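You operate a simulated robot arm through the tools that you are given. There is no shell and no other tool.

Carry out the task below with a simulated two-armed robot. There is one attempt and no reset: what you move stays moved.

Task
Put the long mount in the blue crate on the far cart. Take the grey coil and put it on top of the teal plugs box. Put two of the red buffers from the top of the end bench on the upper shelf of the bin rack. Fetch the long orange tray and set it on the low shelf of the engine bench. Put the band roll from the upper shelf of the bin rack in the purple parts tray. Put the blue link on the top of the grey cabinet away on the middle shelf of the grey rack. Put the blue mount on the top of the grey cabinet away in the blue tray on the frame bench. Any order will do.

Only the result counts: the job must be done as asked and must still hold three seconds after the hand-in. Knocking over, shifting, dropping, spilling or breaking anything else fails it.

Robot
Two 7-joint arms with two-finger parallel grippers on one trunk, on a base that moves. Base frame: it is fixed to the floor where the robot stands at the start and does not move with it; the origin is under the middle of the robot, x ahead of it, y to its left, z up. Readings come in m, degrees, newtons and seconds.
The left shoulder is at the start at [0.124, 0.171, 1.162], the right one opposite. With the tool pointing down near the work surface each hand reaches from about 0.44 to 0.92 m from the robot's upright axis, wherever it stands, measured 20 degrees to its own side. Places, roughly: band roll (8x8x3 cm) [3, -0.5, 1.3]; blue crate on the far cart (31x20x10 cm) [-0.8, 1.6, 0.8]; blue link (6x2x5 cm) [3.5, -1.4, 0.9]; blue mount (4x4x3 cm) [3.9, -1.7, 0.9]; blue tray on the frame bench (26x12 cm) [5.96, -3.82, 0.8]; grey coil [0, 3.5, 1]; long mount [0.25, 3, 0.75]; long orange tray (9x17x4 cm) [2, 1.5, 0.9]; low shelf of the engine bench [1.5, 1.8, 0.2]; middle shelf of the grey rack [6, -1.5, 1]; purple parts tray (24x18x6 cm) [1.8, 1.4, 0.2]; red buffer (6x6x3 cm) [0.9, 2.9, 0.9]; teal plugs box [0.75, 3, 1]; upper shelf of the bin rack [2.9, -0.7, 1.3]. Payload 4.4 kg a hand.
Tool frame (each hand has its own): the origin (TCP) lies between the finger pads and is the grasp point; the fingertips stand 0.023 m ahead of it; z points along the fingers, y is the line along which they close. The gripper opens to 0.094 m. The fingers are 0.038 m wide and 0.01 m thick; the gripper's body (0.054 by 0.096 m) begins 0.039 m behind the TCP.
Orientation is that of the tool frame in the base frame, as a unit quaternion [x, y, z, w]. With the fingers straight down and closing along the base's y, the tool's x points along the base's -x, its y along +y and its z along -z.

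Tools
- The arms move only by the tool send_rows. It takes "left_commands", "right_commands" or both (then of equal length, played together; a hand with none holds still); each is a list of rows, each a list of 3 entries, a list of its own where there are three numbers: the shift along the base's x, y, z in cm, then the turn, a rotation vector about the base's x, y, z in degrees, then the finger opening in cm, from 0 to 9.4. In form: [[[x, y, z], [rx, ry, rz], gripper], ...]. A call has 1 to 20 rows; each row shifts and turns the commanded pose from where the row before left it. A row lasts 0.2 s, in which the tool goes at most 0.05 m and 8.6 degrees; a call with a longer step from one row to the next is refused whole, and so is a gripper value outside its range. Where a pose cannot be reached the arm comes as near as it can. A force on the tool above 40 N (or 10 N above the force at the start of the call, whichever is more), or a blocked arm, ends the call early, and 0.2 s more pass. The fingers move at their own pace (about 0.072 m/s each) and stop on an object; they squeeze with about 36 N. The grip force told is the motor's: it shows also when the fingers shut on nothing. Time passes only in rows, and 0.2 s behind the last, so rows that do not move let the fingers close. It gives the time, the measured TCP pose, the force on the tool (base axes), the opening and the grip force at its end, in the units of the frame above (readings bear some noise), with the torque about the TCP (base axes, N m) and any sound that the robot's microphone picked up, and new pictures: "pictures" is both (left out), scene, wrist or none (wrist: the cameras of the hands that moved).
- Cameras (640 x 400 px; columns grow to the right, rows downward): "scene" is now at [0.2414, 0.0318, 1.3151]; the picture's right is [0.17, -0.99, 0.00], its down [-0.53, -0.09, -0.84] and it looks along [0.83, 0.14, -0.54] (base axes); focal length 252 px, centre (320, 200). "left" rides on the left gripper at [0.087, -0.016, -0.074] in its tool frame; the picture's right is [0.18, 0.98, 0.00], its down [-0.58, 0.11, -0.81] and it looks along [-0.79, 0.15, 0.59] (tool axes); focal length 243 px, centre (320, 200). "right" rides on the right gripper at [0.086, 0.016, -0.074] in its tool frame; the picture's right is [-0.18, 0.98, 0.00], its down [-0.58, -0.11, -0.81] and it looks along [-0.79, -0.15, 0.59] (tool axes); focal length 243 px, centre (320, 200). There is no depth. A picture from a camera that has moved, and an enlarged one, comes with that camera's place and axes in the base frame and with its lens. The place of the scene camera against the robot may be out by one fixed shift of up to 0.025 m in any direction.
- lift_body(by): moves the trunk up (or, below 0, down) by that many m; the arms and the scene camera ride with it, the base frame stays. It gives what a move gives, with no picture.
- roll_base(legs): drives the robot by 1 to 6 legs, each [ahead, left, turn to the left] in m, m and degrees, along the robot's own axes; the way and the turn of a leg run together, so that a leg with both is an arc; at most 1.5 m and 180 degrees a leg. The arms and the cameras ride along, it lands a little off, and it stops where it bumps. It gives what a move gives, and a new picture of the scene camera.
- aim_head(pan, tilt): turns the head with the scene camera to pan (to the left, within 80 degrees either way) and tilt (down, from -29 to 69), counted from straight ahead of the robot (the tilt from the chest, where the trunk bows). It gives what a move gives, and a new picture of the scene camera.
- inspect(camera, box): a new picture of the part [left, top, right, bottom] of that camera's present view, enlarged. The clock stands still meanwhile.
- sign_off(): hands the job in; it is judged then, once.

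Places have to be worked out from the pictures, the camera data and where the tool is seen. Open the grippers and draw the arms clear of the work before you hand the job in, unless the task says otherwise.

The tools are called after "Emit:" by a JSON object that holds its "method" and its "body". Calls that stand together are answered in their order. send_rows: Moves the arms, as the interface text tells. Its arguments: {"type":"object","properties":{"left_commands":{"type":"array","items":{"type":"array"}},"right_commands":{"type":"array","items":{"type":"array"}},"pictures":{"type":"string","enum":["both","scene","wrist","none"]}},"required":[]} The other tools are called the same way: lift_body (by) moves the trunk up or down; roll_base (legs) drives the base; aim_head (pan, tilt) turns the head that bears the scene camera; inspect (camera, box) takes an enlarged picture of a part of a camera's view; sign_off () hands the job in.

At the start:

```text
clock: 0.0
left_tcp_pos: [0.4769, 0.2318, 1.0897]
left_ee_rot: [0.0, 1.0, 0.001, 0.0]
left_wrist_force: [0.2, 2.0, 0.3]
left_ft_torque: [0.02, -0.02, 0.03]
left_finger_gap: 0.094
left_grip_force: 0.1
right_tcp_pos: [0.5328, -0.1984, 1.1504]
right_ee_rot: [0.0, 1.0, 0.0, 0.0]
right_wrist_force: [0.1, 0.4, 1.3]
right_ft_torque: [0.01, 0.03, 0.02]
right_finger_gap: 0.0938
right_grip_force: 0.0
trunk travel left (down, up): [-0.175, 0.213]
robot x, y, heading: [-0.0002, -0.0015, 0.2]
head pan, tilt (commanded): [9.7, 32.5]
```

scene: 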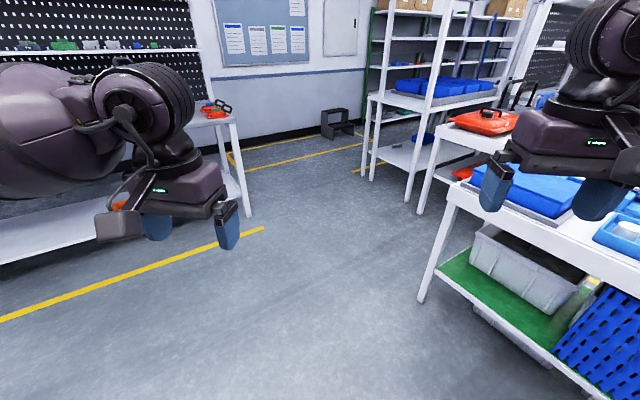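
right: 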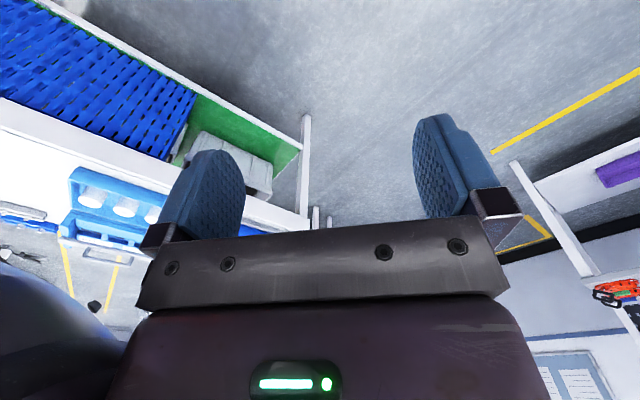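
left: 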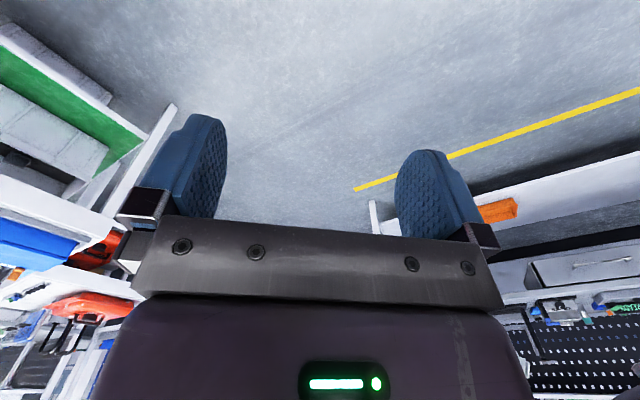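

I start by looking around with the head to find where the benches, racks and items stand. First I look left.

Emit:
{"method": "aim_head", "body": {"pan": 60, "tilt": 20}}

```text
clock: 1.2
left_tcp_pos: [0.4764, 0.2305, 1.0907]
left_ee_rot: [0.0, 1.0, 0.0, 0.0]
left_wrist_force: [-0.5, -0.5, 0.6]
left_ft_torque: [0.0, -0.01, 0.01]
left_finger_gap: 0.0936
left_grip_force: 0.1
right_tcp_pos: [0.5325, -0.1988, 1.1519]
right_ee_rot: [0.0, 1.0, 0.0, 0.001]
right_wrist_force: [1.0, 0.4, 0.2]
right_ft_torque: [0.01, -0.02, 0.02]
right_finger_gap: 0.094
right_grip_force: 0.0
trunk travel left (down, up): [-0.175, 0.213]
robot x, y, heading: [-0.0011, -0.0001, 0.0]
head pan, tilt (commanded): [60.0, 20.0]
camera scene: at [0.2, 0.0974, 1.3351], right [0.87, -0.5, 0.0], down [-0.17, -0.3, -0.94], along [0.47, 0.81, -0.34], focal length 252 px, centre (320, 200)
```

scene: 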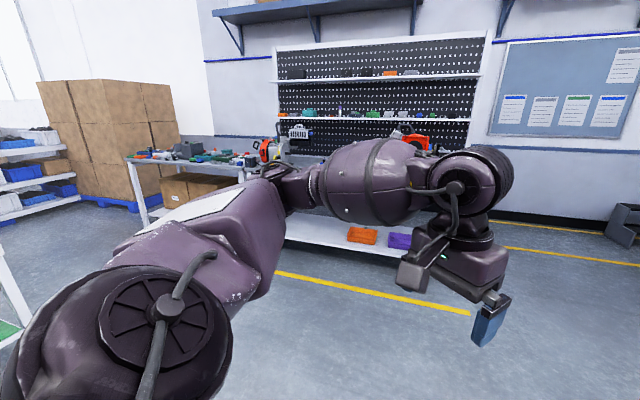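

The left side shows the pegboard bench (engine bench) and another bench further left. I look further left and then right.

Emit:
{"method": "aim_head", "body": {"pan": 80, "tilt": 15}}

Emit:
{"method": "aim_head", "body": {"pan": -20, "tilt": 15}}

Emit:
{"method": "aim_head", "body": {"pan": -70, "tilt": 20}}

Emit:
{"method": "aim_head", "body": {"pan": 20, "tilt": 10}}

```text
clock: 2.0
left_tcp_pos: [0.4752, 0.2308, 1.0896]
left_ee_rot: [0.0, 1.0, 0.001, 0.0]
left_wrist_force: [0.3, -0.7, 0.7]
left_ft_torque: [0.02, 0.0, 0.0]
left_finger_gap: 0.0941
left_grip_force: 0.0
right_tcp_pos: [0.532, -0.1979, 1.1509]
right_ee_rot: [0.001, 1.0, 0.0, 0.0]
right_wrist_force: [-0.2, 0.2, 0.4]
right_ft_torque: [-0.04, 0.03, -0.02]
right_finger_gap: 0.0938
right_grip_force: 0.1
trunk travel left (down, up): [-0.175, 0.213]
robot x, y, heading: [0.002, -0.0027, 0.2]
head pan, tilt (commanded): [80.0, 15.0]
camera scene: at [0.1697, 0.1088, 1.3432], right [0.98, -0.17, 0.0], down [-0.05, -0.26, -0.97], along [0.17, 0.95, -0.26], focal length 252 px, centre (320, 200)
```

scene: 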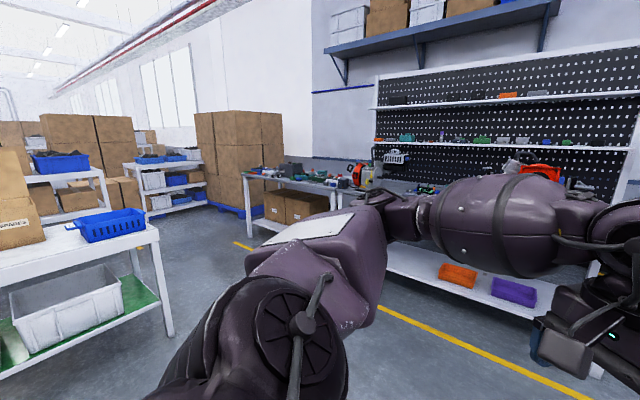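

```text
clock: 3.8
left_tcp_pos: [0.477, 0.2308, 1.0898]
left_ee_rot: [0.001, 1.0, 0.0, 0.0]
left_wrist_force: [0.5, 0.2, -0.4]
left_ft_torque: [-0.03, -0.02, -0.01]
left_finger_gap: 0.0941
left_grip_force: 0.0
right_tcp_pos: [0.5316, -0.1979, 1.15]
right_ee_rot: [0.0, 1.0, -0.001, -0.001]
right_wrist_force: [0.6, -0.4, 0.5]
right_ft_torque: [0.01, 0.0, 0.0]
right_finger_gap: 0.094
right_grip_force: 0.0
trunk travel left (down, up): [-0.175, 0.213]
robot x, y, heading: [0.0018, 0.0009, 0.2]
head pan, tilt (commanded): [-20.0, 15.0]
camera scene: at [0.2411, -0.0151, 1.3432], right [-0.34, -0.94, 0.0], down [-0.24, 0.09, -0.97], along [0.91, -0.33, -0.26], focal length 252 px, centre (320, 200)
```

scene: 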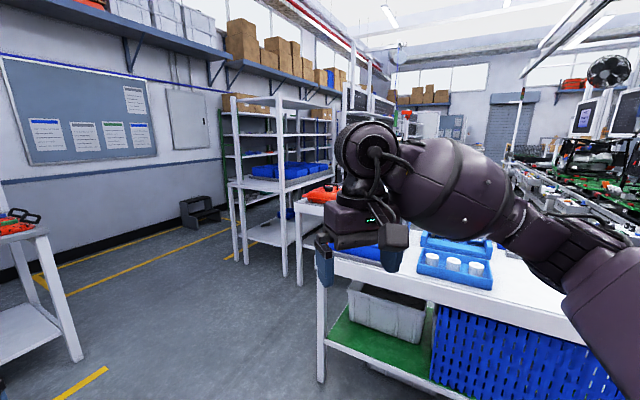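

```text
clock: 5.0
left_tcp_pos: [0.4759, 0.2303, 1.0902]
left_ee_rot: [0.0, 1.0, 0.001, 0.0]
left_wrist_force: [0.1, 0.6, 0.0]
left_ft_torque: [0.0, -0.01, 0.0]
left_finger_gap: 0.0941
left_grip_force: 0.0
right_tcp_pos: [0.5321, -0.1981, 1.1501]
right_ee_rot: [0.0, 1.0, 0.0, 0.0]
right_wrist_force: [-0.6, -0.5, 0.2]
right_ft_torque: [0.01, -0.06, -0.03]
right_finger_gap: 0.094
right_grip_force: 0.1
trunk travel left (down, up): [-0.175, 0.213]
robot x, y, heading: [-0.0, -0.0009, 0.0]
head pan, tilt (commanded): [-70.0, 20.0]
camera scene: at [0.1853, -0.0707, 1.3351], right [-0.94, -0.34, 0.0], down [-0.12, 0.32, -0.94], along [0.32, -0.88, -0.34], focal length 252 px, centre (320, 200)
```

scene: 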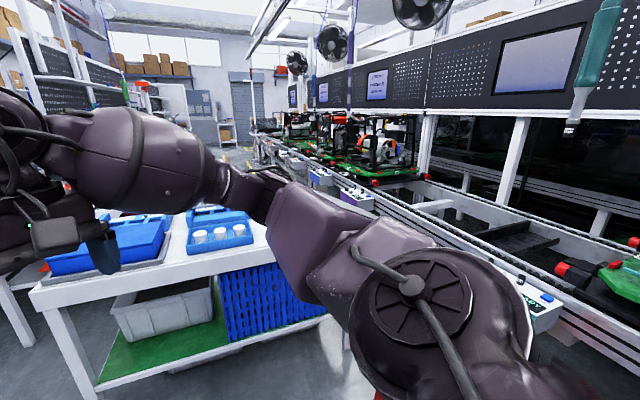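

```text
clock: 6.6
left_tcp_pos: [0.4763, 0.2319, 1.0905]
left_ee_rot: [0.0, 1.0, 0.0, 0.0]
left_wrist_force: [-0.5, -0.7, 0.8]
left_ft_torque: [0.01, -0.02, 0.0]
left_finger_gap: 0.0943
left_grip_force: 0.0
right_tcp_pos: [0.5327, -0.1981, 1.15]
right_ee_rot: [0.0, 1.0, 0.001, 0.0]
right_wrist_force: [0.5, 0.1, 0.0]
right_ft_torque: [0.02, 0.01, -0.04]
right_finger_gap: 0.0941
right_grip_force: 0.0
trunk travel left (down, up): [-0.175, 0.213]
robot x, y, heading: [0.0004, 0.0031, -0.3]
head pan, tilt (commanded): [20.0, 10.0]
camera scene: at [0.2407, 0.0485, 1.3514], right [0.34, -0.94, 0.0], down [-0.16, -0.06, -0.98], along [0.93, 0.34, -0.17], focal length 252 px, centre (320, 200)
```

scene: 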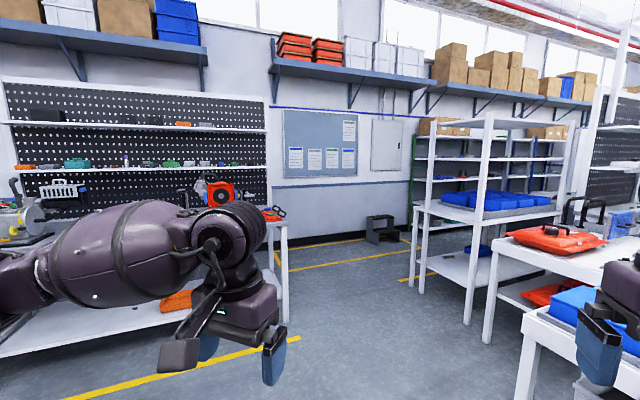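

The room's bench line runs at about -49° to base x, so the wall normal is near +41°. I turn the robot to face the wall squarely, so I can look at the benches from here.

Emit:
{"method": "roll_base", "body": {"legs": [[0, 0, 41.2]]}}

Emit:
{"method": "aim_head", "body": {"pan": 0, "tilt": 25}}

Emit:
{"method": "aim_head", "body": {"pan": 50, "tilt": 15}}

Emit:
{"method": "aim_head", "body": {"pan": -50, "tilt": 15}}

```text
clock: 8.9
left_tcp_pos: [0.2097, 0.4862, 1.0898]
left_ee_rot: [-0.349, 0.937, -0.001, 0.0]
left_wrist_force: [0.4, 0.1, -0.2]
left_ft_torque: [0.01, -0.03, -0.01]
left_finger_gap: 0.094
left_grip_force: 0.1
right_tcp_pos: [0.532, 0.199, 1.1501]
right_ee_rot: [-0.349, 0.937, 0.0, 0.0]
right_wrist_force: [-0.2, -0.4, 0.2]
right_ft_torque: [0.05, -0.01, 0.01]
right_finger_gap: 0.094
right_grip_force: 0.0
trunk travel left (down, up): [-0.175, 0.213]
robot x, y, heading: [-0.0005, -0.0026, 40.8]
head pan, tilt (commanded): [20.0, 10.0]
camera scene: at [0.1609, 0.1984, 1.3514], right [0.87, -0.49, 0.0], down [-0.08, -0.15, -0.98], along [0.48, 0.86, -0.17], focal length 252 px, centre (320, 200)
```

scene: 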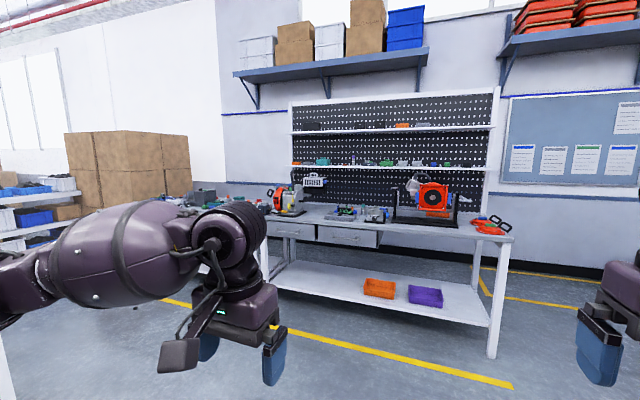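

```text
clock: 9.7
left_tcp_pos: [0.2091, 0.4862, 1.0893]
left_ee_rot: [-0.349, 0.937, 0.0, 0.001]
left_wrist_force: [-0.1, -0.5, -0.5]
left_ft_torque: [0.02, 0.04, 0.0]
left_finger_gap: 0.0939
left_grip_force: 0.1
right_tcp_pos: [0.5312, 0.1983, 1.1512]
right_ee_rot: [-0.35, 0.937, -0.001, -0.001]
right_wrist_force: [0.0, 0.1, -0.9]
right_ft_torque: [0.0, -0.01, 0.01]
right_finger_gap: 0.094
right_grip_force: 0.0
trunk travel left (down, up): [-0.175, 0.213]
robot x, y, heading: [-0.0001, 0.0015, 41.0]
head pan, tilt (commanded): [0.0, 25.0]
camera scene: at [0.1855, 0.1773, 1.3271], right [0.66, -0.75, 0.0], down [-0.32, -0.28, -0.91], along [0.68, 0.59, -0.42], focal length 252 px, centre (320, 200)
```

scene: 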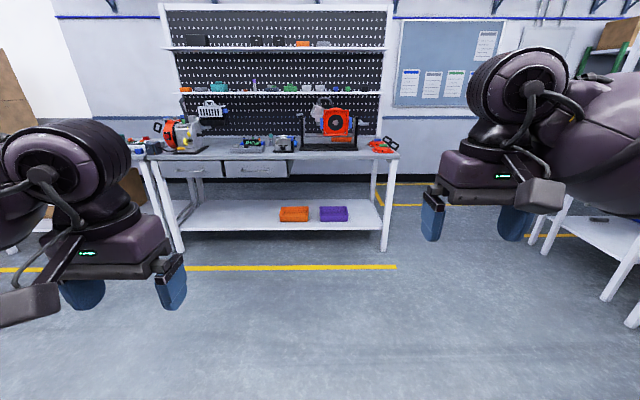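

```text
clock: 10.9
left_tcp_pos: [0.2081, 0.4859, 1.0893]
left_ee_rot: [-0.35, 0.937, 0.0, 0.0]
left_wrist_force: [0.2, -0.5, 0.4]
left_ft_torque: [0.0, -0.03, -0.02]
left_finger_gap: 0.0943
left_grip_force: 0.1
right_tcp_pos: [0.5309, 0.1974, 1.15]
right_ee_rot: [-0.349, 0.937, 0.001, 0.001]
right_wrist_force: [-0.5, 0.2, -0.3]
right_ft_torque: [-0.05, 0.01, 0.05]
right_finger_gap: 0.0939
right_grip_force: 0.0
trunk travel left (down, up): [-0.175, 0.213]
robot x, y, heading: [-0.0015, 0.0065, 40.7]
head pan, tilt (commanded): [50.0, 15.0]
camera scene: at [0.1146, 0.2103, 1.3432], right [1.0, 0.02, 0.0], down [0.0, -0.26, -0.97], along [-0.01, 0.97, -0.26], focal length 252 px, centre (320, 200)
```

scene: 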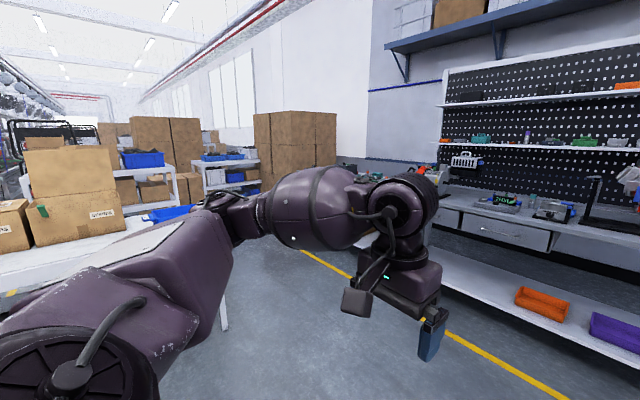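

```text
clock: 12.7
left_tcp_pos: [0.209, 0.4864, 1.0892]
left_ee_rot: [-0.35, 0.937, 0.0, 0.0]
left_wrist_force: [-0.4, 0.8, -0.6]
left_ft_torque: [0.0, 0.04, 0.0]
left_finger_gap: 0.094
left_grip_force: 0.1
right_tcp_pos: [0.5326, 0.2, 1.1504]
right_ee_rot: [-0.349, 0.937, -0.001, 0.0]
right_wrist_force: [0.2, -0.6, 0.4]
right_ft_torque: [0.02, -0.03, 0.01]
right_finger_gap: 0.0939
right_grip_force: 0.2
trunk travel left (down, up): [-0.175, 0.213]
robot x, y, heading: [-0.0008, -0.0005, 41.0]
head pan, tilt (commanded): [-50.0, 15.0]
camera scene: at [0.2082, 0.1022, 1.3432], right [-0.16, -0.99, 0.0], down [-0.26, 0.04, -0.97], along [0.95, -0.15, -0.26], focal length 252 px, centre (320, 200)
```

scene: 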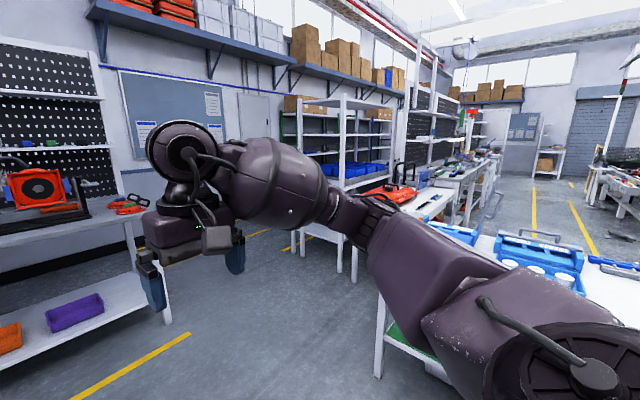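

The bench is square ahead now. I zoom in on the bench top to find the long orange tray and other details.

Emit:
{"method": "aim_head", "body": {"pan": 0, "tilt": 25}}

Emit:
{"method": "inspect", "body": {"camera": "scene", "box": [280, 80, 440, 180]}}

Emit:
{"method": "inspect", "body": {"camera": "scene", "box": [120, 80, 280, 180]}}

Emit:
{"method": "inspect", "body": {"camera": "scene", "box": [240, 160, 400, 260]}}

```text
clock: 13.9
left_tcp_pos: [0.2086, 0.4864, 1.0895]
left_ee_rot: [-0.35, 0.937, 0.0, 0.0]
left_wrist_force: [-0.1, -0.4, -0.2]
left_ft_torque: [-0.01, 0.01, 0.01]
left_finger_gap: 0.0936
left_grip_force: 0.0
right_tcp_pos: [0.5318, 0.1998, 1.1498]
right_ee_rot: [-0.349, 0.937, 0.001, 0.001]
right_wrist_force: [0.6, -0.4, -0.1]
right_ft_torque: [-0.01, -0.03, 0.0]
right_finger_gap: 0.0941
right_grip_force: 0.1
trunk travel left (down, up): [-0.175, 0.213]
robot x, y, heading: [-0.0017, 0.0009, 40.8]
head pan, tilt (commanded): [0.0, 25.0]
camera scene: at [0.1857, 0.1772, 1.327], right [0.65, -0.76, 0.0], down [-0.32, -0.28, -0.91], along [0.69, 0.59, -0.42], focal length 252 px, centre (320, 200)
```

scene: 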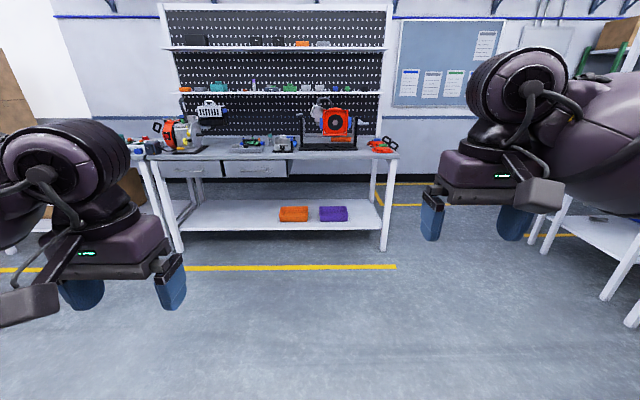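

```text
4.00 times, centred on (360, 130) of scene
camera zoom: at [0.1857, 0.1772, 1.327], right [0.65, -0.76, 0.0], down [-0.32, -0.28, -0.91], along [0.69, 0.59, -0.42], focal length 1010 px, centre (160, 480)
```

zoom: 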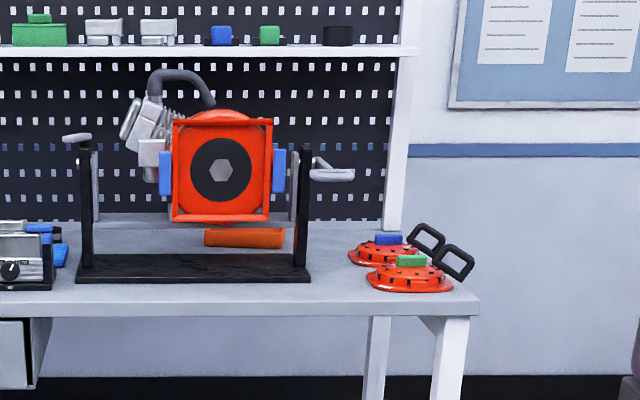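

```text
4.00 times, centred on (200, 130) of scene
camera zoom: at [0.1857, 0.1772, 1.327], right [0.65, -0.76, 0.0], down [-0.32, -0.28, -0.91], along [0.69, 0.59, -0.42], focal length 1010 px, centre (800, 480)
```

zoom: 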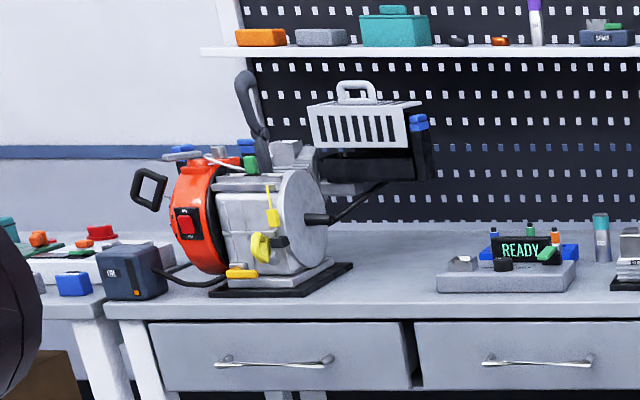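

```text
4.00 times, centred on (320, 210) of scene
camera zoom: at [0.1857, 0.1772, 1.327], right [0.65, -0.76, 0.0], down [-0.32, -0.28, -0.91], along [0.69, 0.59, -0.42], focal length 1010 px, centre (320, 160)
```

zoom: 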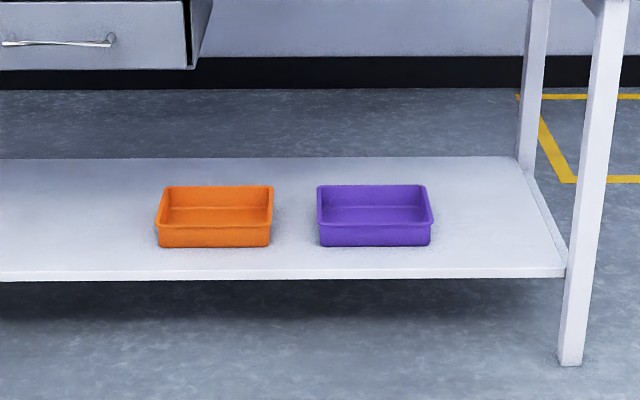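

The long orange tray sits on the bench top behind the red engine stand, around room-forward 2.5 m and 0.19 m to the right. I leave it for now and scout the end bench: drive ahead 1.15 m, then left.

Emit:
{"method": "roll_base", "body": {"legs": [[1.15, 0, 0.2], [0, 1.2, 0]]}}

Emit:
{"method": "aim_head", "body": {"pan": 35, "tilt": 25}}

Emit:
{"method": "aim_head", "body": {"pan": 75, "tilt": 25}}

```text
clock: 30.2
left_tcp_pos: [0.297, 2.1575, 1.0902]
left_ee_rot: [-0.352, 0.936, 0.0, 0.0]
left_wrist_force: [0.2, 0.2, -0.2]
left_ft_torque: [0.01, 0.01, -0.01]
left_finger_gap: 0.0939
left_grip_force: 0.0
right_tcp_pos: [0.6229, 1.8718, 1.1518]
right_ee_rot: [-0.352, 0.936, 0.001, 0.0]
right_wrist_force: [0.1, 0.4, 0.2]
right_ft_torque: [0.01, 0.01, -0.03]
right_finger_gap: 0.094
right_grip_force: 0.0
trunk travel left (down, up): [-0.175, 0.213]
robot x, y, heading: [0.0887, 1.6655, 41.5]
head pan, tilt (commanded): [0.0, 25.0]
camera scene: at [0.2755, 1.848, 1.327], right [0.66, -0.75, 0.0], down [-0.32, -0.28, -0.91], along [0.68, 0.6, -0.42], focal length 252 px, centre (320, 200)
```

scene: 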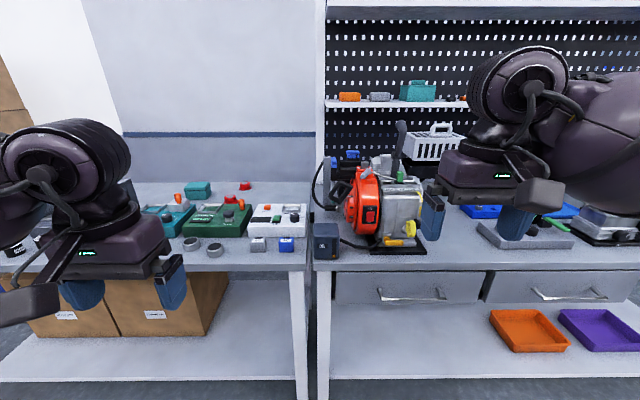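

```text
clock: 31.2
left_tcp_pos: [0.2969, 2.158, 1.0891]
left_ee_rot: [-0.352, 0.936, 0.0, 0.001]
left_wrist_force: [-0.2, 0.8, 0.5]
left_ft_torque: [-0.02, 0.01, -0.02]
left_finger_gap: 0.0938
left_grip_force: 0.0
right_tcp_pos: [0.6227, 1.8706, 1.1517]
right_ee_rot: [-0.352, 0.936, 0.0, 0.0]
right_wrist_force: [0.1, -0.3, -1.1]
right_ft_torque: [0.01, 0.0, 0.02]
right_finger_gap: 0.0938
right_grip_force: 0.1
trunk travel left (down, up): [-0.175, 0.213]
robot x, y, heading: [0.0949, 1.673, 41.3]
head pan, tilt (commanded): [35.0, 25.0]
camera scene: at [0.2283, 1.8766, 1.327], right [0.97, -0.24, 0.0], down [-0.1, -0.41, -0.91], along [0.22, 0.88, -0.42], focal length 252 px, centre (320, 200)
```

scene: 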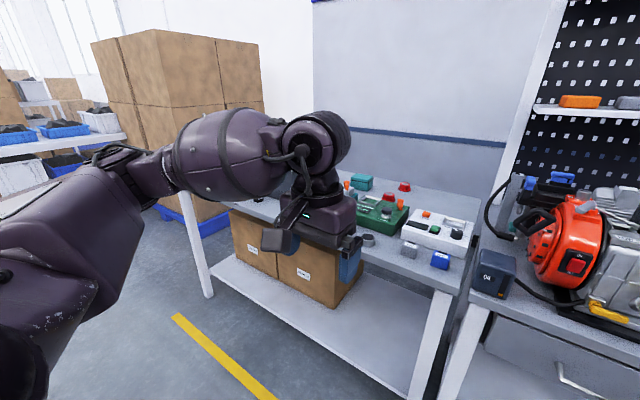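

```text
clock: 32.3
left_tcp_pos: [0.2965, 2.1578, 1.09]
left_ee_rot: [-0.352, 0.936, 0.0, 0.0]
left_wrist_force: [0.6, 0.3, 0.0]
left_ft_torque: [0.01, 0.01, 0.01]
left_finger_gap: 0.094
left_grip_force: 0.1
right_tcp_pos: [0.6219, 1.8715, 1.1505]
right_ee_rot: [-0.351, 0.936, 0.0, 0.001]
right_wrist_force: [-0.4, 0.4, -0.2]
right_ft_torque: [-0.03, -0.02, 0.0]
right_finger_gap: 0.0941
right_grip_force: 0.0
trunk travel left (down, up): [-0.175, 0.213]
robot x, y, heading: [0.094, 1.6721, 41.3]
head pan, tilt (commanded): [75.0, 25.0]
camera scene: at [0.1656, 1.8698, 1.327], right [0.9, 0.44, 0.0], down [0.19, -0.38, -0.91], along [-0.4, 0.81, -0.42], focal length 252 px, centre (320, 200)
```

scene: 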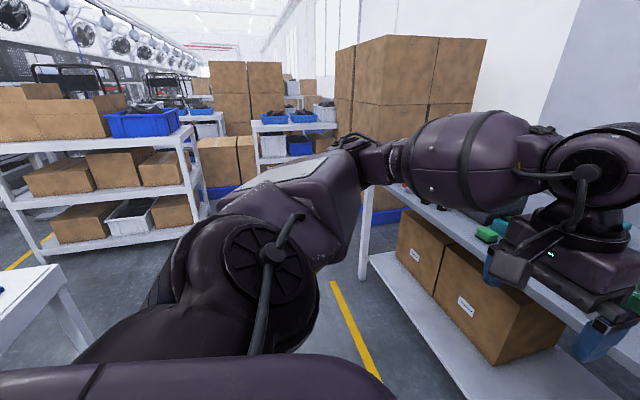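

The end bench lies just left of the engine bench. I shift left 0.75 m so the end bench is straight ahead between the arms.

Emit:
{"method": "roll_base", "body": {"legs": [[0, 0.75, 0]]}}

Emit:
{"method": "aim_head", "body": {"pan": 0, "tilt": 32}}

Emit:
{"method": "inspect", "body": {"camera": "scene", "box": [160, 80, 320, 180]}}

Emit:
{"method": "inspect", "body": {"camera": "scene", "box": [320, 80, 480, 180]}}

```text
clock: 39.2
left_tcp_pos: [-0.1932, 2.7148, 1.0883]
left_ee_rot: [-0.353, 0.936, 0.0, 0.0]
left_wrist_force: [0.1, -0.1, -0.3]
left_ft_torque: [0.02, -0.01, 0.0]
left_finger_gap: 0.0941
left_grip_force: 0.0
right_tcp_pos: [0.1342, 2.429, 1.152]
right_ee_rot: [-0.352, 0.936, 0.0, 0.0]
right_wrist_force: [-0.4, -0.2, 0.0]
right_ft_torque: [-0.01, 0.01, -0.01]
right_finger_gap: 0.0939
right_grip_force: 0.0
trunk travel left (down, up): [-0.175, 0.213]
robot x, y, heading: [-0.3989, 2.2285, 41.5]
head pan, tilt (commanded): [75.0, 25.0]
camera scene: at [-0.3238, 2.4271, 1.327], right [0.9, 0.44, 0.0], down [0.19, -0.38, -0.91], along [-0.4, 0.81, -0.42], focal length 252 px, centre (320, 200)
```

scene: 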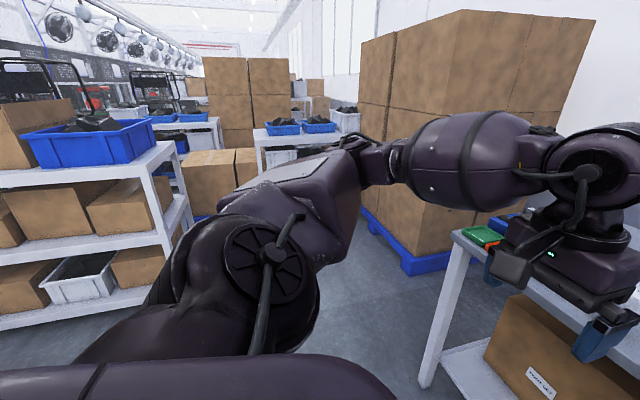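

```text
clock: 40.7
left_tcp_pos: [-0.1938, 2.7155, 1.0898]
left_ee_rot: [-0.352, 0.936, 0.0, 0.0]
left_wrist_force: [0.5, 0.6, 0.1]
left_ft_torque: [0.01, -0.01, 0.01]
left_finger_gap: 0.0938
left_grip_force: 0.1
right_tcp_pos: [0.1325, 2.4293, 1.1508]
right_ee_rot: [-0.353, 0.936, 0.0, 0.0]
right_wrist_force: [-0.2, -0.2, 0.2]
right_ft_torque: [0.02, 0.03, 0.0]
right_finger_gap: 0.0939
right_grip_force: 0.0
trunk travel left (down, up): [-0.175, 0.213]
robot x, y, heading: [-0.3977, 2.2271, 41.4]
head pan, tilt (commanded): [0.0, 32.0]
camera scene: at [-0.2156, 2.4036, 1.3159], right [0.66, -0.75, 0.0], down [-0.4, -0.35, -0.85], along [0.64, 0.56, -0.53], focal length 252 px, centre (320, 200)
```

scene: 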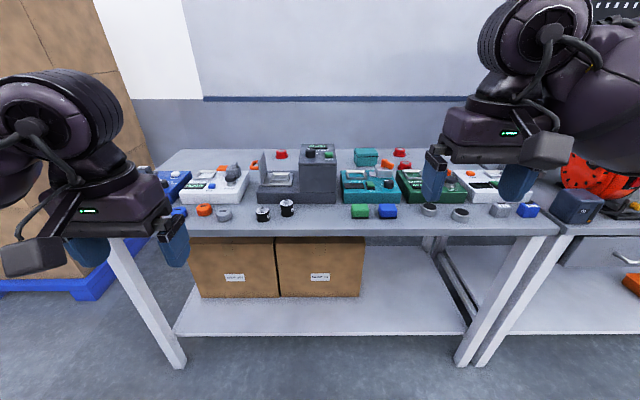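

```text
4.00 times, centred on (240, 130) of scene
camera zoom: at [-0.2156, 2.4036, 1.3159], right [0.66, -0.75, 0.0], down [-0.4, -0.35, -0.85], along [0.64, 0.56, -0.53], focal length 1010 px, centre (640, 480)
```

zoom: 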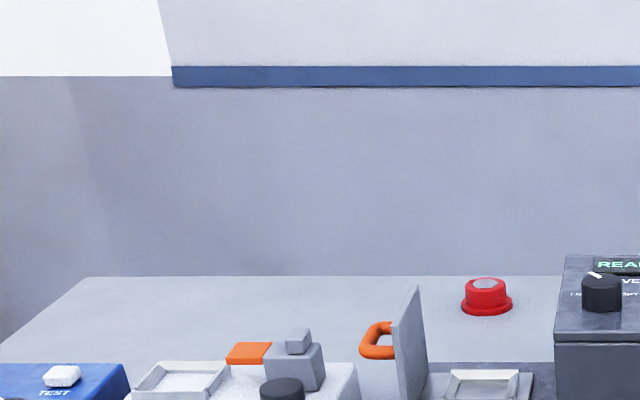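

```text
4.00 times, centred on (400, 130) of scene
camera zoom: at [-0.2156, 2.4036, 1.3159], right [0.66, -0.75, 0.0], down [-0.4, -0.35, -0.85], along [0.64, 0.56, -0.53], focal length 1010 px, centre (0, 480)
```

zoom: 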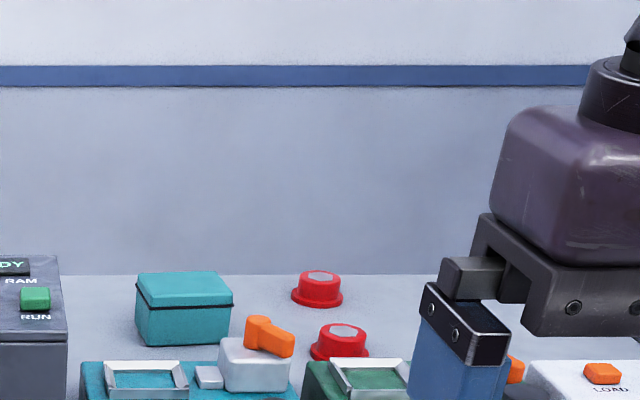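

I see three red buffers at the back row, the teal box, and many small parts. I zoom in on the front-edge items and the left end.

Emit:
{"method": "inspect", "body": {"camera": "scene", "box": [160, 150, 320, 250]}}

Emit:
{"method": "inspect", "body": {"camera": "scene", "box": [320, 150, 480, 250]}}

Emit:
{"method": "inspect", "body": {"camera": "left", "box": [0, 0, 640, 400]}}

Emit:
{"method": "inspect", "body": {"camera": "right", "box": [0, 0, 640, 400]}}

```text
4.00 times, centred on (240, 200) of scene
camera zoom: at [-0.2156, 2.4036, 1.3159], right [0.66, -0.75, 0.0], down [-0.4, -0.35, -0.85], along [0.64, 0.56, -0.53], focal length 1010 px, centre (640, 200)
```

zoom: 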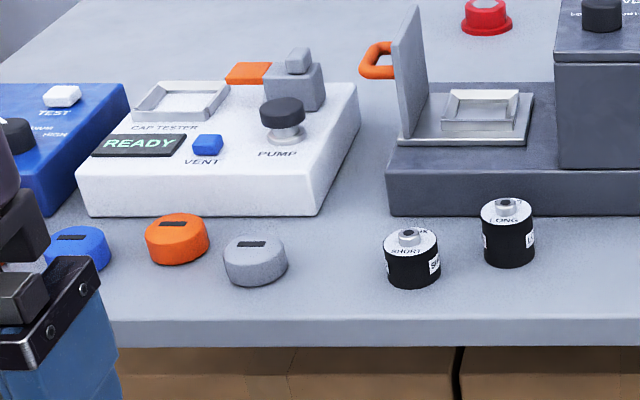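

```text
4.00 times, centred on (400, 200) of scene
camera zoom: at [-0.2156, 2.4036, 1.3159], right [0.66, -0.75, 0.0], down [-0.4, -0.35, -0.85], along [0.64, 0.56, -0.53], focal length 1010 px, centre (0, 200)
```

zoom: 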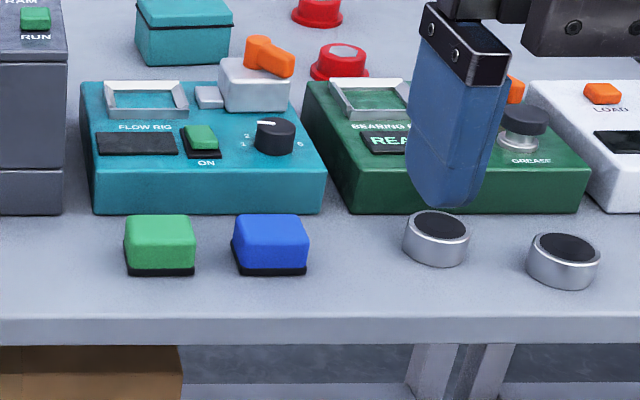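

```text
1.00 times, centred on (320, 200) of left (not enlarged: the box is as wide or as high as the picture)
camera zoom: at [-0.2462, 2.6458, 1.1636], right [-0.79, 0.62, 0.0], down [0.36, 0.47, 0.81], along [0.5, 0.63, -0.59], focal length 243 px, centre (320, 200)
```

zoom: 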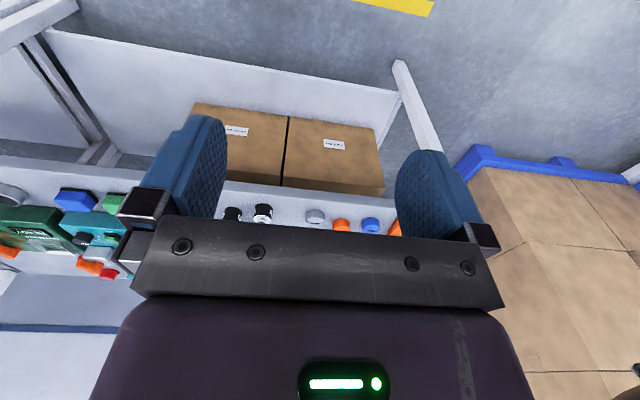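

```text
1.00 times, centred on (320, 200) of right (not enlarged: the box is as wide or as high as the picture)
camera zoom: at [0.0581, 2.3834, 1.2261], right [-0.51, 0.86, 0.0], down [0.51, 0.3, 0.81], along [0.69, 0.41, -0.59], focal length 243 px, centre (320, 200)
```

zoom: 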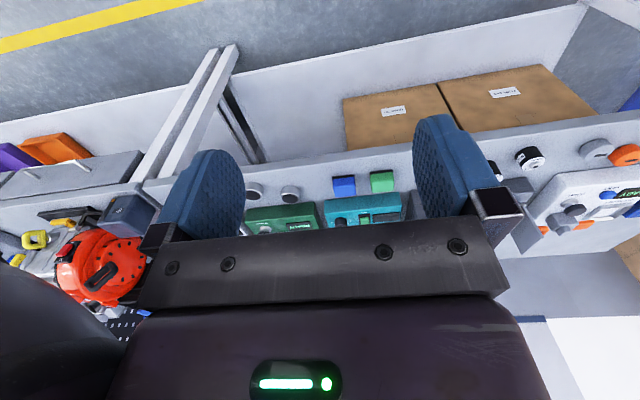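

The "LONG" black cylinder near base [0.25, 2.96] is the long mount; three slotted discs (blue, orange, grey) sit left of it. I drive left 0.4 m to see what is behind my left hand, e.g. another candidate for the grey coil.

Emit:
{"method": "roll_base", "body": {"legs": [[0, 0.4, 0]]}}

Emit:
{"method": "inspect", "body": {"camera": "scene", "box": [200, 110, 440, 260]}}

```text
clock: 44.7
left_tcp_pos: [-0.4552, 3.0136, 1.0894]
left_ee_rot: [-0.354, 0.935, 0.0, 0.0]
left_wrist_force: [0.0, 0.0, 1.0]
left_ft_torque: [-0.01, 0.01, 0.01]
left_finger_gap: 0.0941
left_grip_force: 0.1
right_tcp_pos: [-0.1303, 2.7261, 1.1509]
right_ee_rot: [-0.353, 0.936, 0.0, 0.0]
right_wrist_force: [-0.5, -0.7, -0.6]
right_ft_torque: [-0.01, -0.04, -0.02]
right_finger_gap: 0.0942
right_grip_force: 0.0
trunk travel left (down, up): [-0.175, 0.213]
robot x, y, heading: [-0.6603, 2.5306, 41.6]
head pan, tilt (commanded): [0.0, 32.0]
camera scene: at [-0.4781, 2.702, 1.3159], right [0.66, -0.75, 0.0], down [-0.4, -0.35, -0.85], along [0.64, 0.56, -0.53], focal length 252 px, centre (320, 200)
```

scene: 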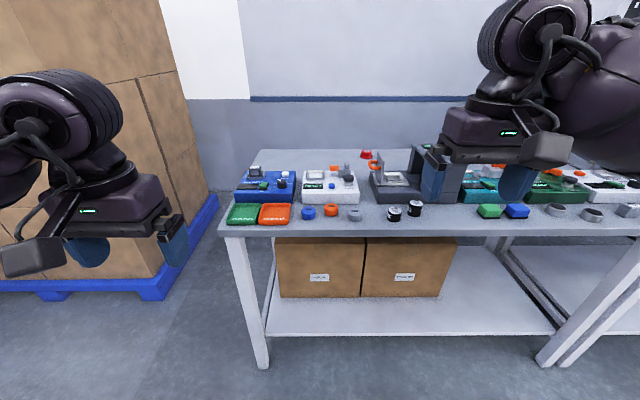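

```text
2.67 times, centred on (320, 185) of scene
camera zoom: at [-0.4781, 2.702, 1.3159], right [0.66, -0.75, 0.0], down [-0.4, -0.35, -0.85], along [0.64, 0.56, -0.53], focal length 673 px, centre (320, 240)
```

zoom: 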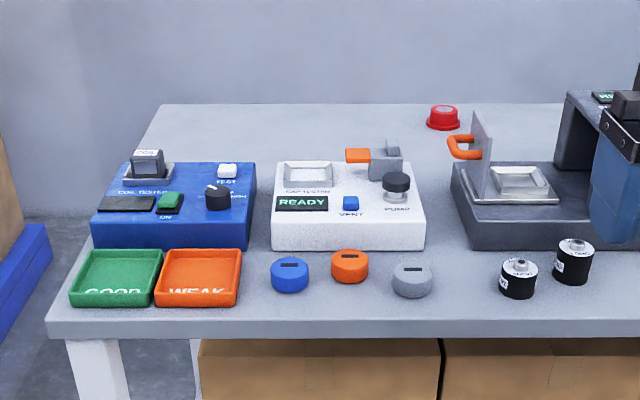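

The blue coil tester carries a small grey block in a cradle at about [0.0, 3.44] – this is the grey coil. I zoom in on it.

Emit:
{"method": "inspect", "body": {"camera": "scene", "box": [225, 150, 305, 200]}}

Emit:
{"method": "inspect", "body": {"camera": "scene", "box": [340, 170, 440, 232]}}

```text
8.00 times, centred on (265, 175) of scene
camera zoom: at [-0.4781, 2.702, 1.3159], right [0.66, -0.75, 0.0], down [-0.4, -0.35, -0.85], along [0.64, 0.56, -0.53], focal length 2020 px, centre (760, 400)
```

zoom: 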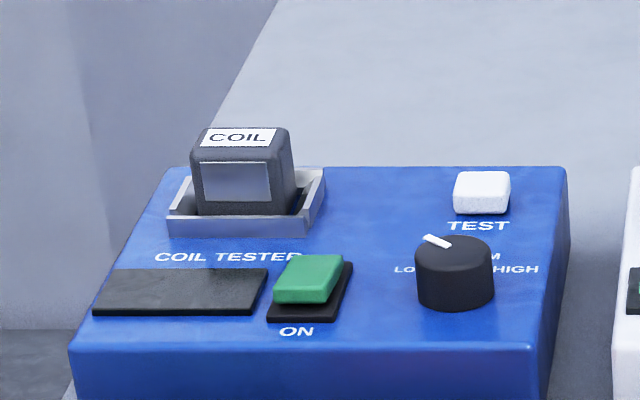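

```text
6.40 times, centred on (390, 201) of scene
camera zoom: at [-0.4781, 2.702, 1.3159], right [0.66, -0.75, 0.0], down [-0.4, -0.35, -0.85], along [0.64, 0.56, -0.53], focal length 1616 px, centre (-128, 194)
```

zoom: 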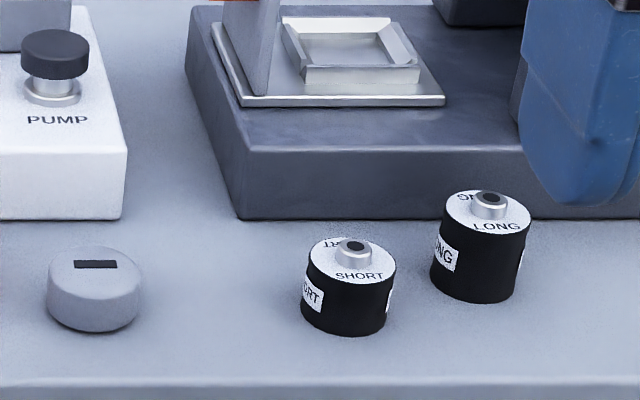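

I look straight down to see my own base size and the gap to the bench before driving closer.

Emit:
{"method": "aim_head", "body": {"pan": 0, "tilt": 69}}

```text
clock: 45.8
left_tcp_pos: [-0.4543, 3.0127, 1.0892]
left_ee_rot: [-0.353, 0.935, 0.0, 0.001]
left_wrist_force: [0.5, 0.2, -0.8]
left_ft_torque: [0.0, -0.06, 0.02]
left_finger_gap: 0.0942
left_grip_force: 0.1
right_tcp_pos: [-0.1297, 2.7272, 1.1495]
right_ee_rot: [-0.352, 0.936, 0.0, 0.001]
right_wrist_force: [-0.5, 0.3, 0.1]
right_ft_torque: [-0.01, -0.03, 0.01]
right_finger_gap: 0.0942
right_grip_force: 0.0
trunk travel left (down, up): [-0.175, 0.213]
robot x, y, heading: [-0.6604, 2.5265, 41.6]
head pan, tilt (commanded): [0.0, 68.8]
camera scene: at [-0.5032, 2.6797, 1.2676], right [0.66, -0.75, 0.0], down [-0.7, -0.62, -0.36], along [0.27, 0.24, -0.93], focal length 252 px, centre (320, 200)
```

scene: 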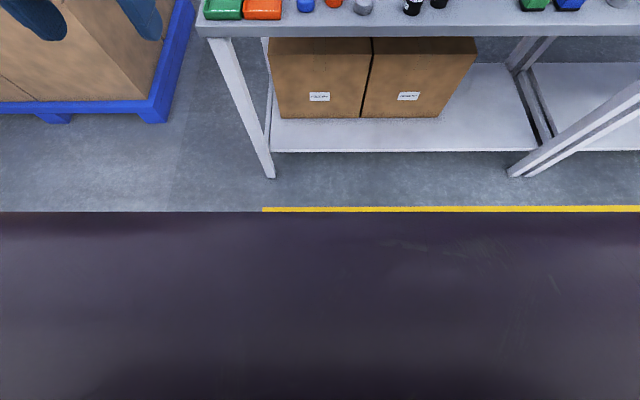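

There is about 0.84 m from my axis to the bench legs. I drive ahead 0.27 m (about 0.57 m left to the legs), which puts the long mount and the coil within reach.

Emit:
{"method": "roll_base", "body": {"legs": [[0.27, 0, -0.4]]}}

Emit:
{"method": "aim_head", "body": {"pan": 0, "tilt": 45}}

Emit:
{"method": "inspect", "body": {"camera": "right", "box": [0, 0, 640, 400]}}

Emit:
{"method": "inspect", "body": {"camera": "left", "box": [0, 0, 640, 400]}}

```text
clock: 47.7
left_tcp_pos: [-0.2487, 3.1905, 1.0894]
left_ee_rot: [-0.351, 0.936, 0.0, 0.0]
left_wrist_force: [-0.4, -0.6, -0.1]
left_ft_torque: [-0.02, 0.0, -0.03]
left_finger_gap: 0.0938
left_grip_force: 0.0
right_tcp_pos: [0.0752, 2.904, 1.1496]
right_ee_rot: [-0.351, 0.937, 0.0, 0.0]
right_wrist_force: [-0.2, 0.1, -0.2]
right_ft_torque: [0.03, 0.02, 0.0]
right_finger_gap: 0.0937
right_grip_force: 0.0
trunk travel left (down, up): [-0.175, 0.213]
robot x, y, heading: [-0.4553, 2.7023, 41.0]
head pan, tilt (commanded): [0.0, 68.8]
camera scene: at [-0.2988, 2.8577, 1.2675], right [0.66, -0.75, 0.0], down [-0.7, -0.61, -0.36], along [0.27, 0.24, -0.93], focal length 252 px, centre (320, 200)
```

scene: 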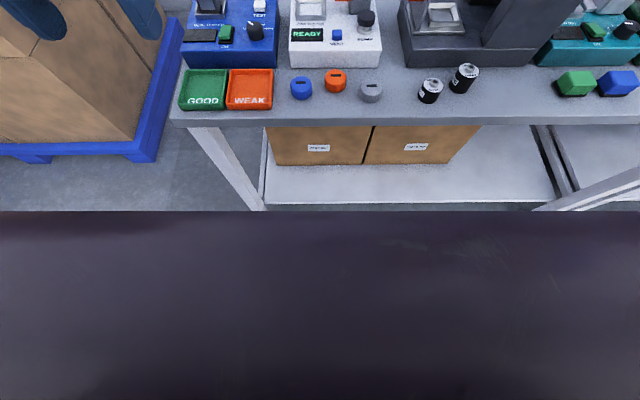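

```text
clock: 48.5
left_tcp_pos: [-0.2499, 3.1913, 1.0893]
left_ee_rot: [-0.351, 0.936, 0.0, 0.0]
left_wrist_force: [-0.1, 0.3, 0.8]
left_ft_torque: [0.02, -0.01, 0.04]
left_finger_gap: 0.094
left_grip_force: 0.0
right_tcp_pos: [0.0746, 2.9046, 1.1507]
right_ee_rot: [-0.35, 0.937, 0.0, 0.001]
right_wrist_force: [-0.4, 0.0, 0.0]
right_ft_torque: [-0.01, 0.01, 0.01]
right_finger_gap: 0.094
right_grip_force: 0.0
trunk travel left (down, up): [-0.175, 0.213]
robot x, y, heading: [-0.4571, 2.7018, 40.8]
head pan, tilt (commanded): [0.0, 45.0]
camera scene: at [-0.28, 2.8741, 1.2963], right [0.66, -0.75, 0.0], down [-0.53, -0.47, -0.71], along [0.53, 0.46, -0.71], focal length 252 px, centre (320, 200)
```

scene: 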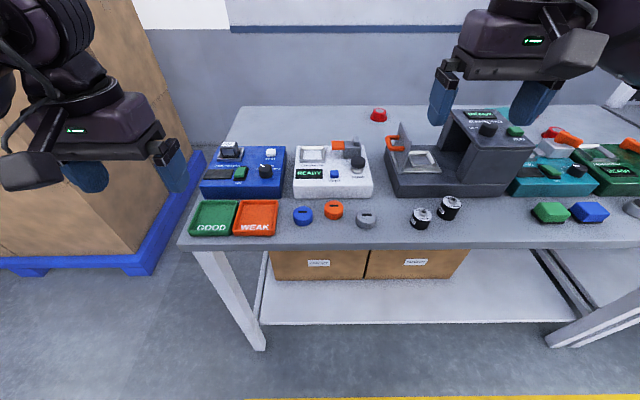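

```text
1.00 times, centred on (320, 200) of right (not enlarged: the box is as wide or as high as the picture)
camera zoom: at [-0.0002, 2.8585, 1.2261], right [-0.51, 0.86, 0.0], down [0.51, 0.3, 0.81], along [0.69, 0.41, -0.59], focal length 243 px, centre (320, 200)
```

zoom: 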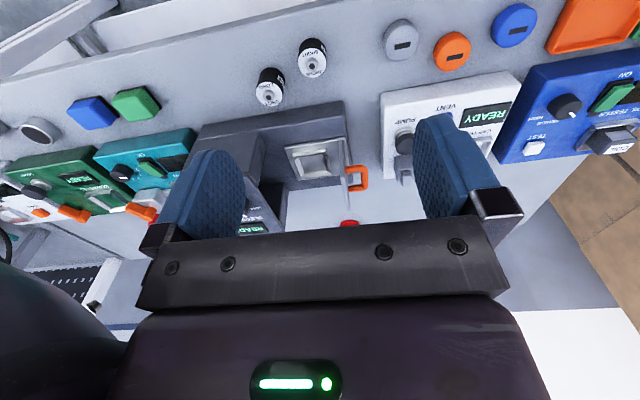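

```text
1.00 times, centred on (320, 200) of left (not enlarged: the box is as wide or as high as the picture)
camera zoom: at [-0.3036, 3.1219, 1.1636], right [-0.78, 0.62, 0.0], down [0.37, 0.46, 0.81], along [0.5, 0.63, -0.59], focal length 243 px, centre (320, 200)
```

zoom: 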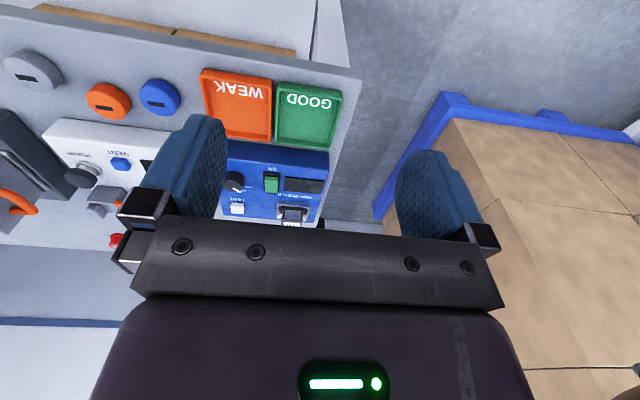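

The LONG cylinder is seen by both cameras near base [0.22, 2.90], top about z 0.87–0.9. I bring the right hand over it at height, and check with the wrist camera.

Emit:
{"method": "send_rows", "body": {"right_commands": [[[4.5, -0.2, 0], [0, 0, 0], 7.5], [[4.5, -0.3, 0], [0, 0, 0], 7.5], [[4.5, -0.3, -1], [0, 0, 0], 7.5], [[0, 0, -4.5], [0, 0, 0], 7.5], [[0, 0, -4.5], [0, 0, 0], 7.5]], "pictures": "both"}}

```text
clock: 49.8
left_tcp_pos: [-0.2501, 3.1917, 1.0886]
left_ee_rot: [-0.351, 0.936, 0.0, 0.0]
left_wrist_force: [-1.0, -0.9, 0.3]
left_ft_torque: [0.04, -0.01, -0.02]
left_finger_gap: 0.0941
left_grip_force: 0.1
right_tcp_pos: [0.2104, 2.8969, 1.0499]
right_ee_rot: [-0.35, 0.937, 0.0, 0.0]
right_wrist_force: [-0.3, -0.1, 0.0]
right_ft_torque: [0.02, 0.01, 0.0]
right_finger_gap: 0.0748
right_grip_force: 0.1
trunk travel left (down, up): [-0.175, 0.213]
robot x, y, heading: [-0.4547, 2.7029, 41.2]
head pan, tilt (commanded): [0.0, 45.0]
camera scene: at [-0.2792, 2.8743, 1.2962], right [0.66, -0.75, 0.0], down [-0.53, -0.47, -0.71], along [0.53, 0.46, -0.71], focal length 252 px, centre (320, 200)
camera right: at [0.135, 2.8513, 1.1247], right [-0.51, 0.86, 0.0], down [0.51, 0.3, 0.81], along [0.69, 0.41, -0.59], focal length 243 px, centre (320, 200)
```

scene: 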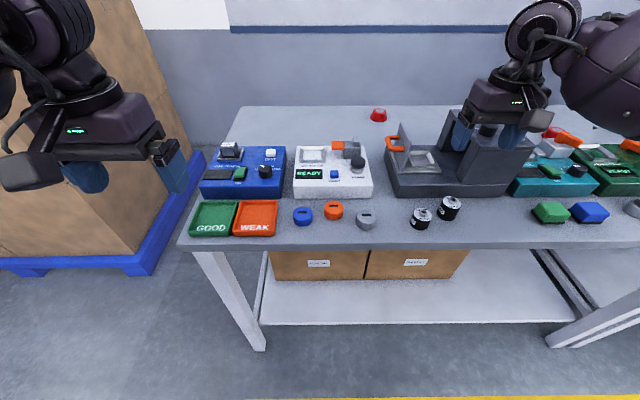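
right: 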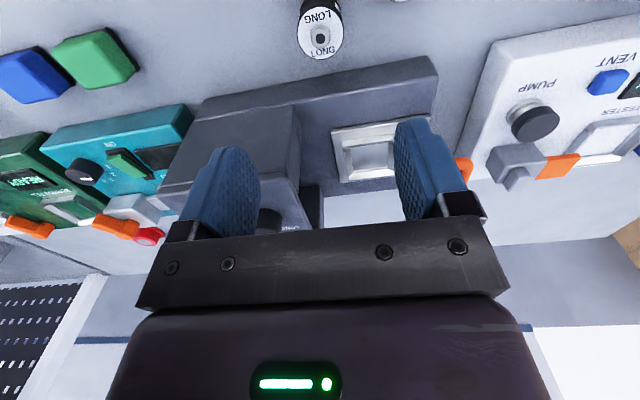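

The cylinder's top lies at about z 0.892, centre [0.208, 2.893]; the tester column is close behind. I tilt the hand back 12° for clearance and descend to z 0.93.

Emit:
{"method": "send_rows", "body": {"right_commands": [[[-0.3, -0.3, -3], [3.95, -4.55, 0], 7.0], [[-0.3, -0.3, -3], [3.95, -4.55, 0], 7.0], [[0, 0, -3], [0, 0, 0], 7.0], [[0, 0, -3], [0, 0, 0], 7.0], [[0, 0, 0], [0, 0, 0], 7.0]], "pictures": "both"}}

```text
clock: 51.0
left_tcp_pos: [-0.2502, 3.1907, 1.09]
left_ee_rot: [-0.351, 0.936, 0.0, 0.0]
left_wrist_force: [0.2, -0.2, 0.4]
left_ft_torque: [0.01, -0.01, -0.02]
left_finger_gap: 0.0938
left_grip_force: 0.1
right_tcp_pos: [0.2024, 2.8904, 0.9301]
right_ee_rot: [-0.349, 0.931, 0.036, 0.098]
right_wrist_force: [0.1, -0.6, -0.1]
right_ft_torque: [0.0, -0.03, 0.01]
right_finger_gap: 0.07
right_grip_force: 0.1
trunk travel left (down, up): [-0.175, 0.213]
robot x, y, heading: [-0.4535, 2.7034, 41.1]
head pan, tilt (commanded): [0.0, 45.0]
camera scene: at [-0.2803, 2.8739, 1.2966], right [0.66, -0.75, 0.0], down [-0.53, -0.47, -0.71], along [0.53, 0.47, -0.71], focal length 252 px, centre (320, 200)
camera right: at [0.118, 2.8361, 0.9864], right [-0.51, 0.86, 0.04], down [0.37, 0.18, 0.91], along [0.77, 0.48, -0.41], focal length 243 px, centre (320, 200)
```

scene: 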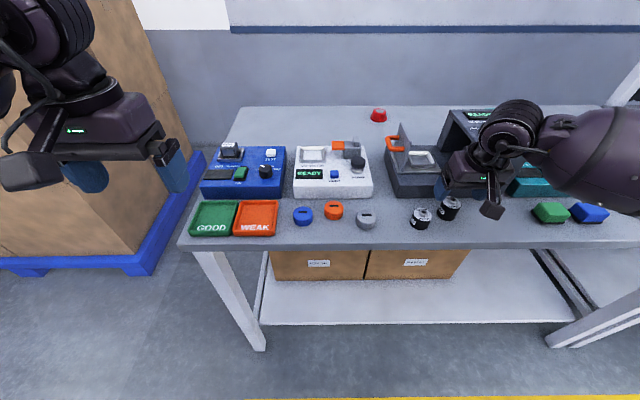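
right: 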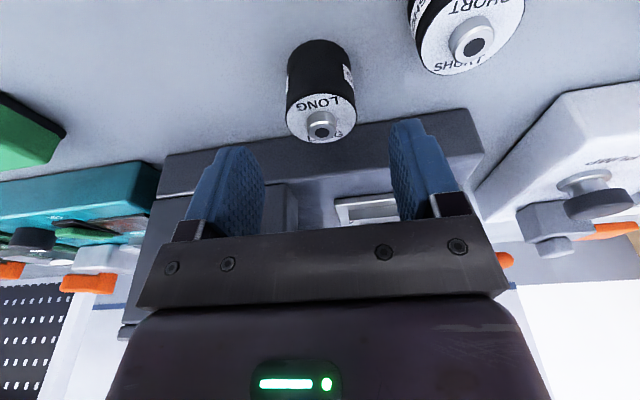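

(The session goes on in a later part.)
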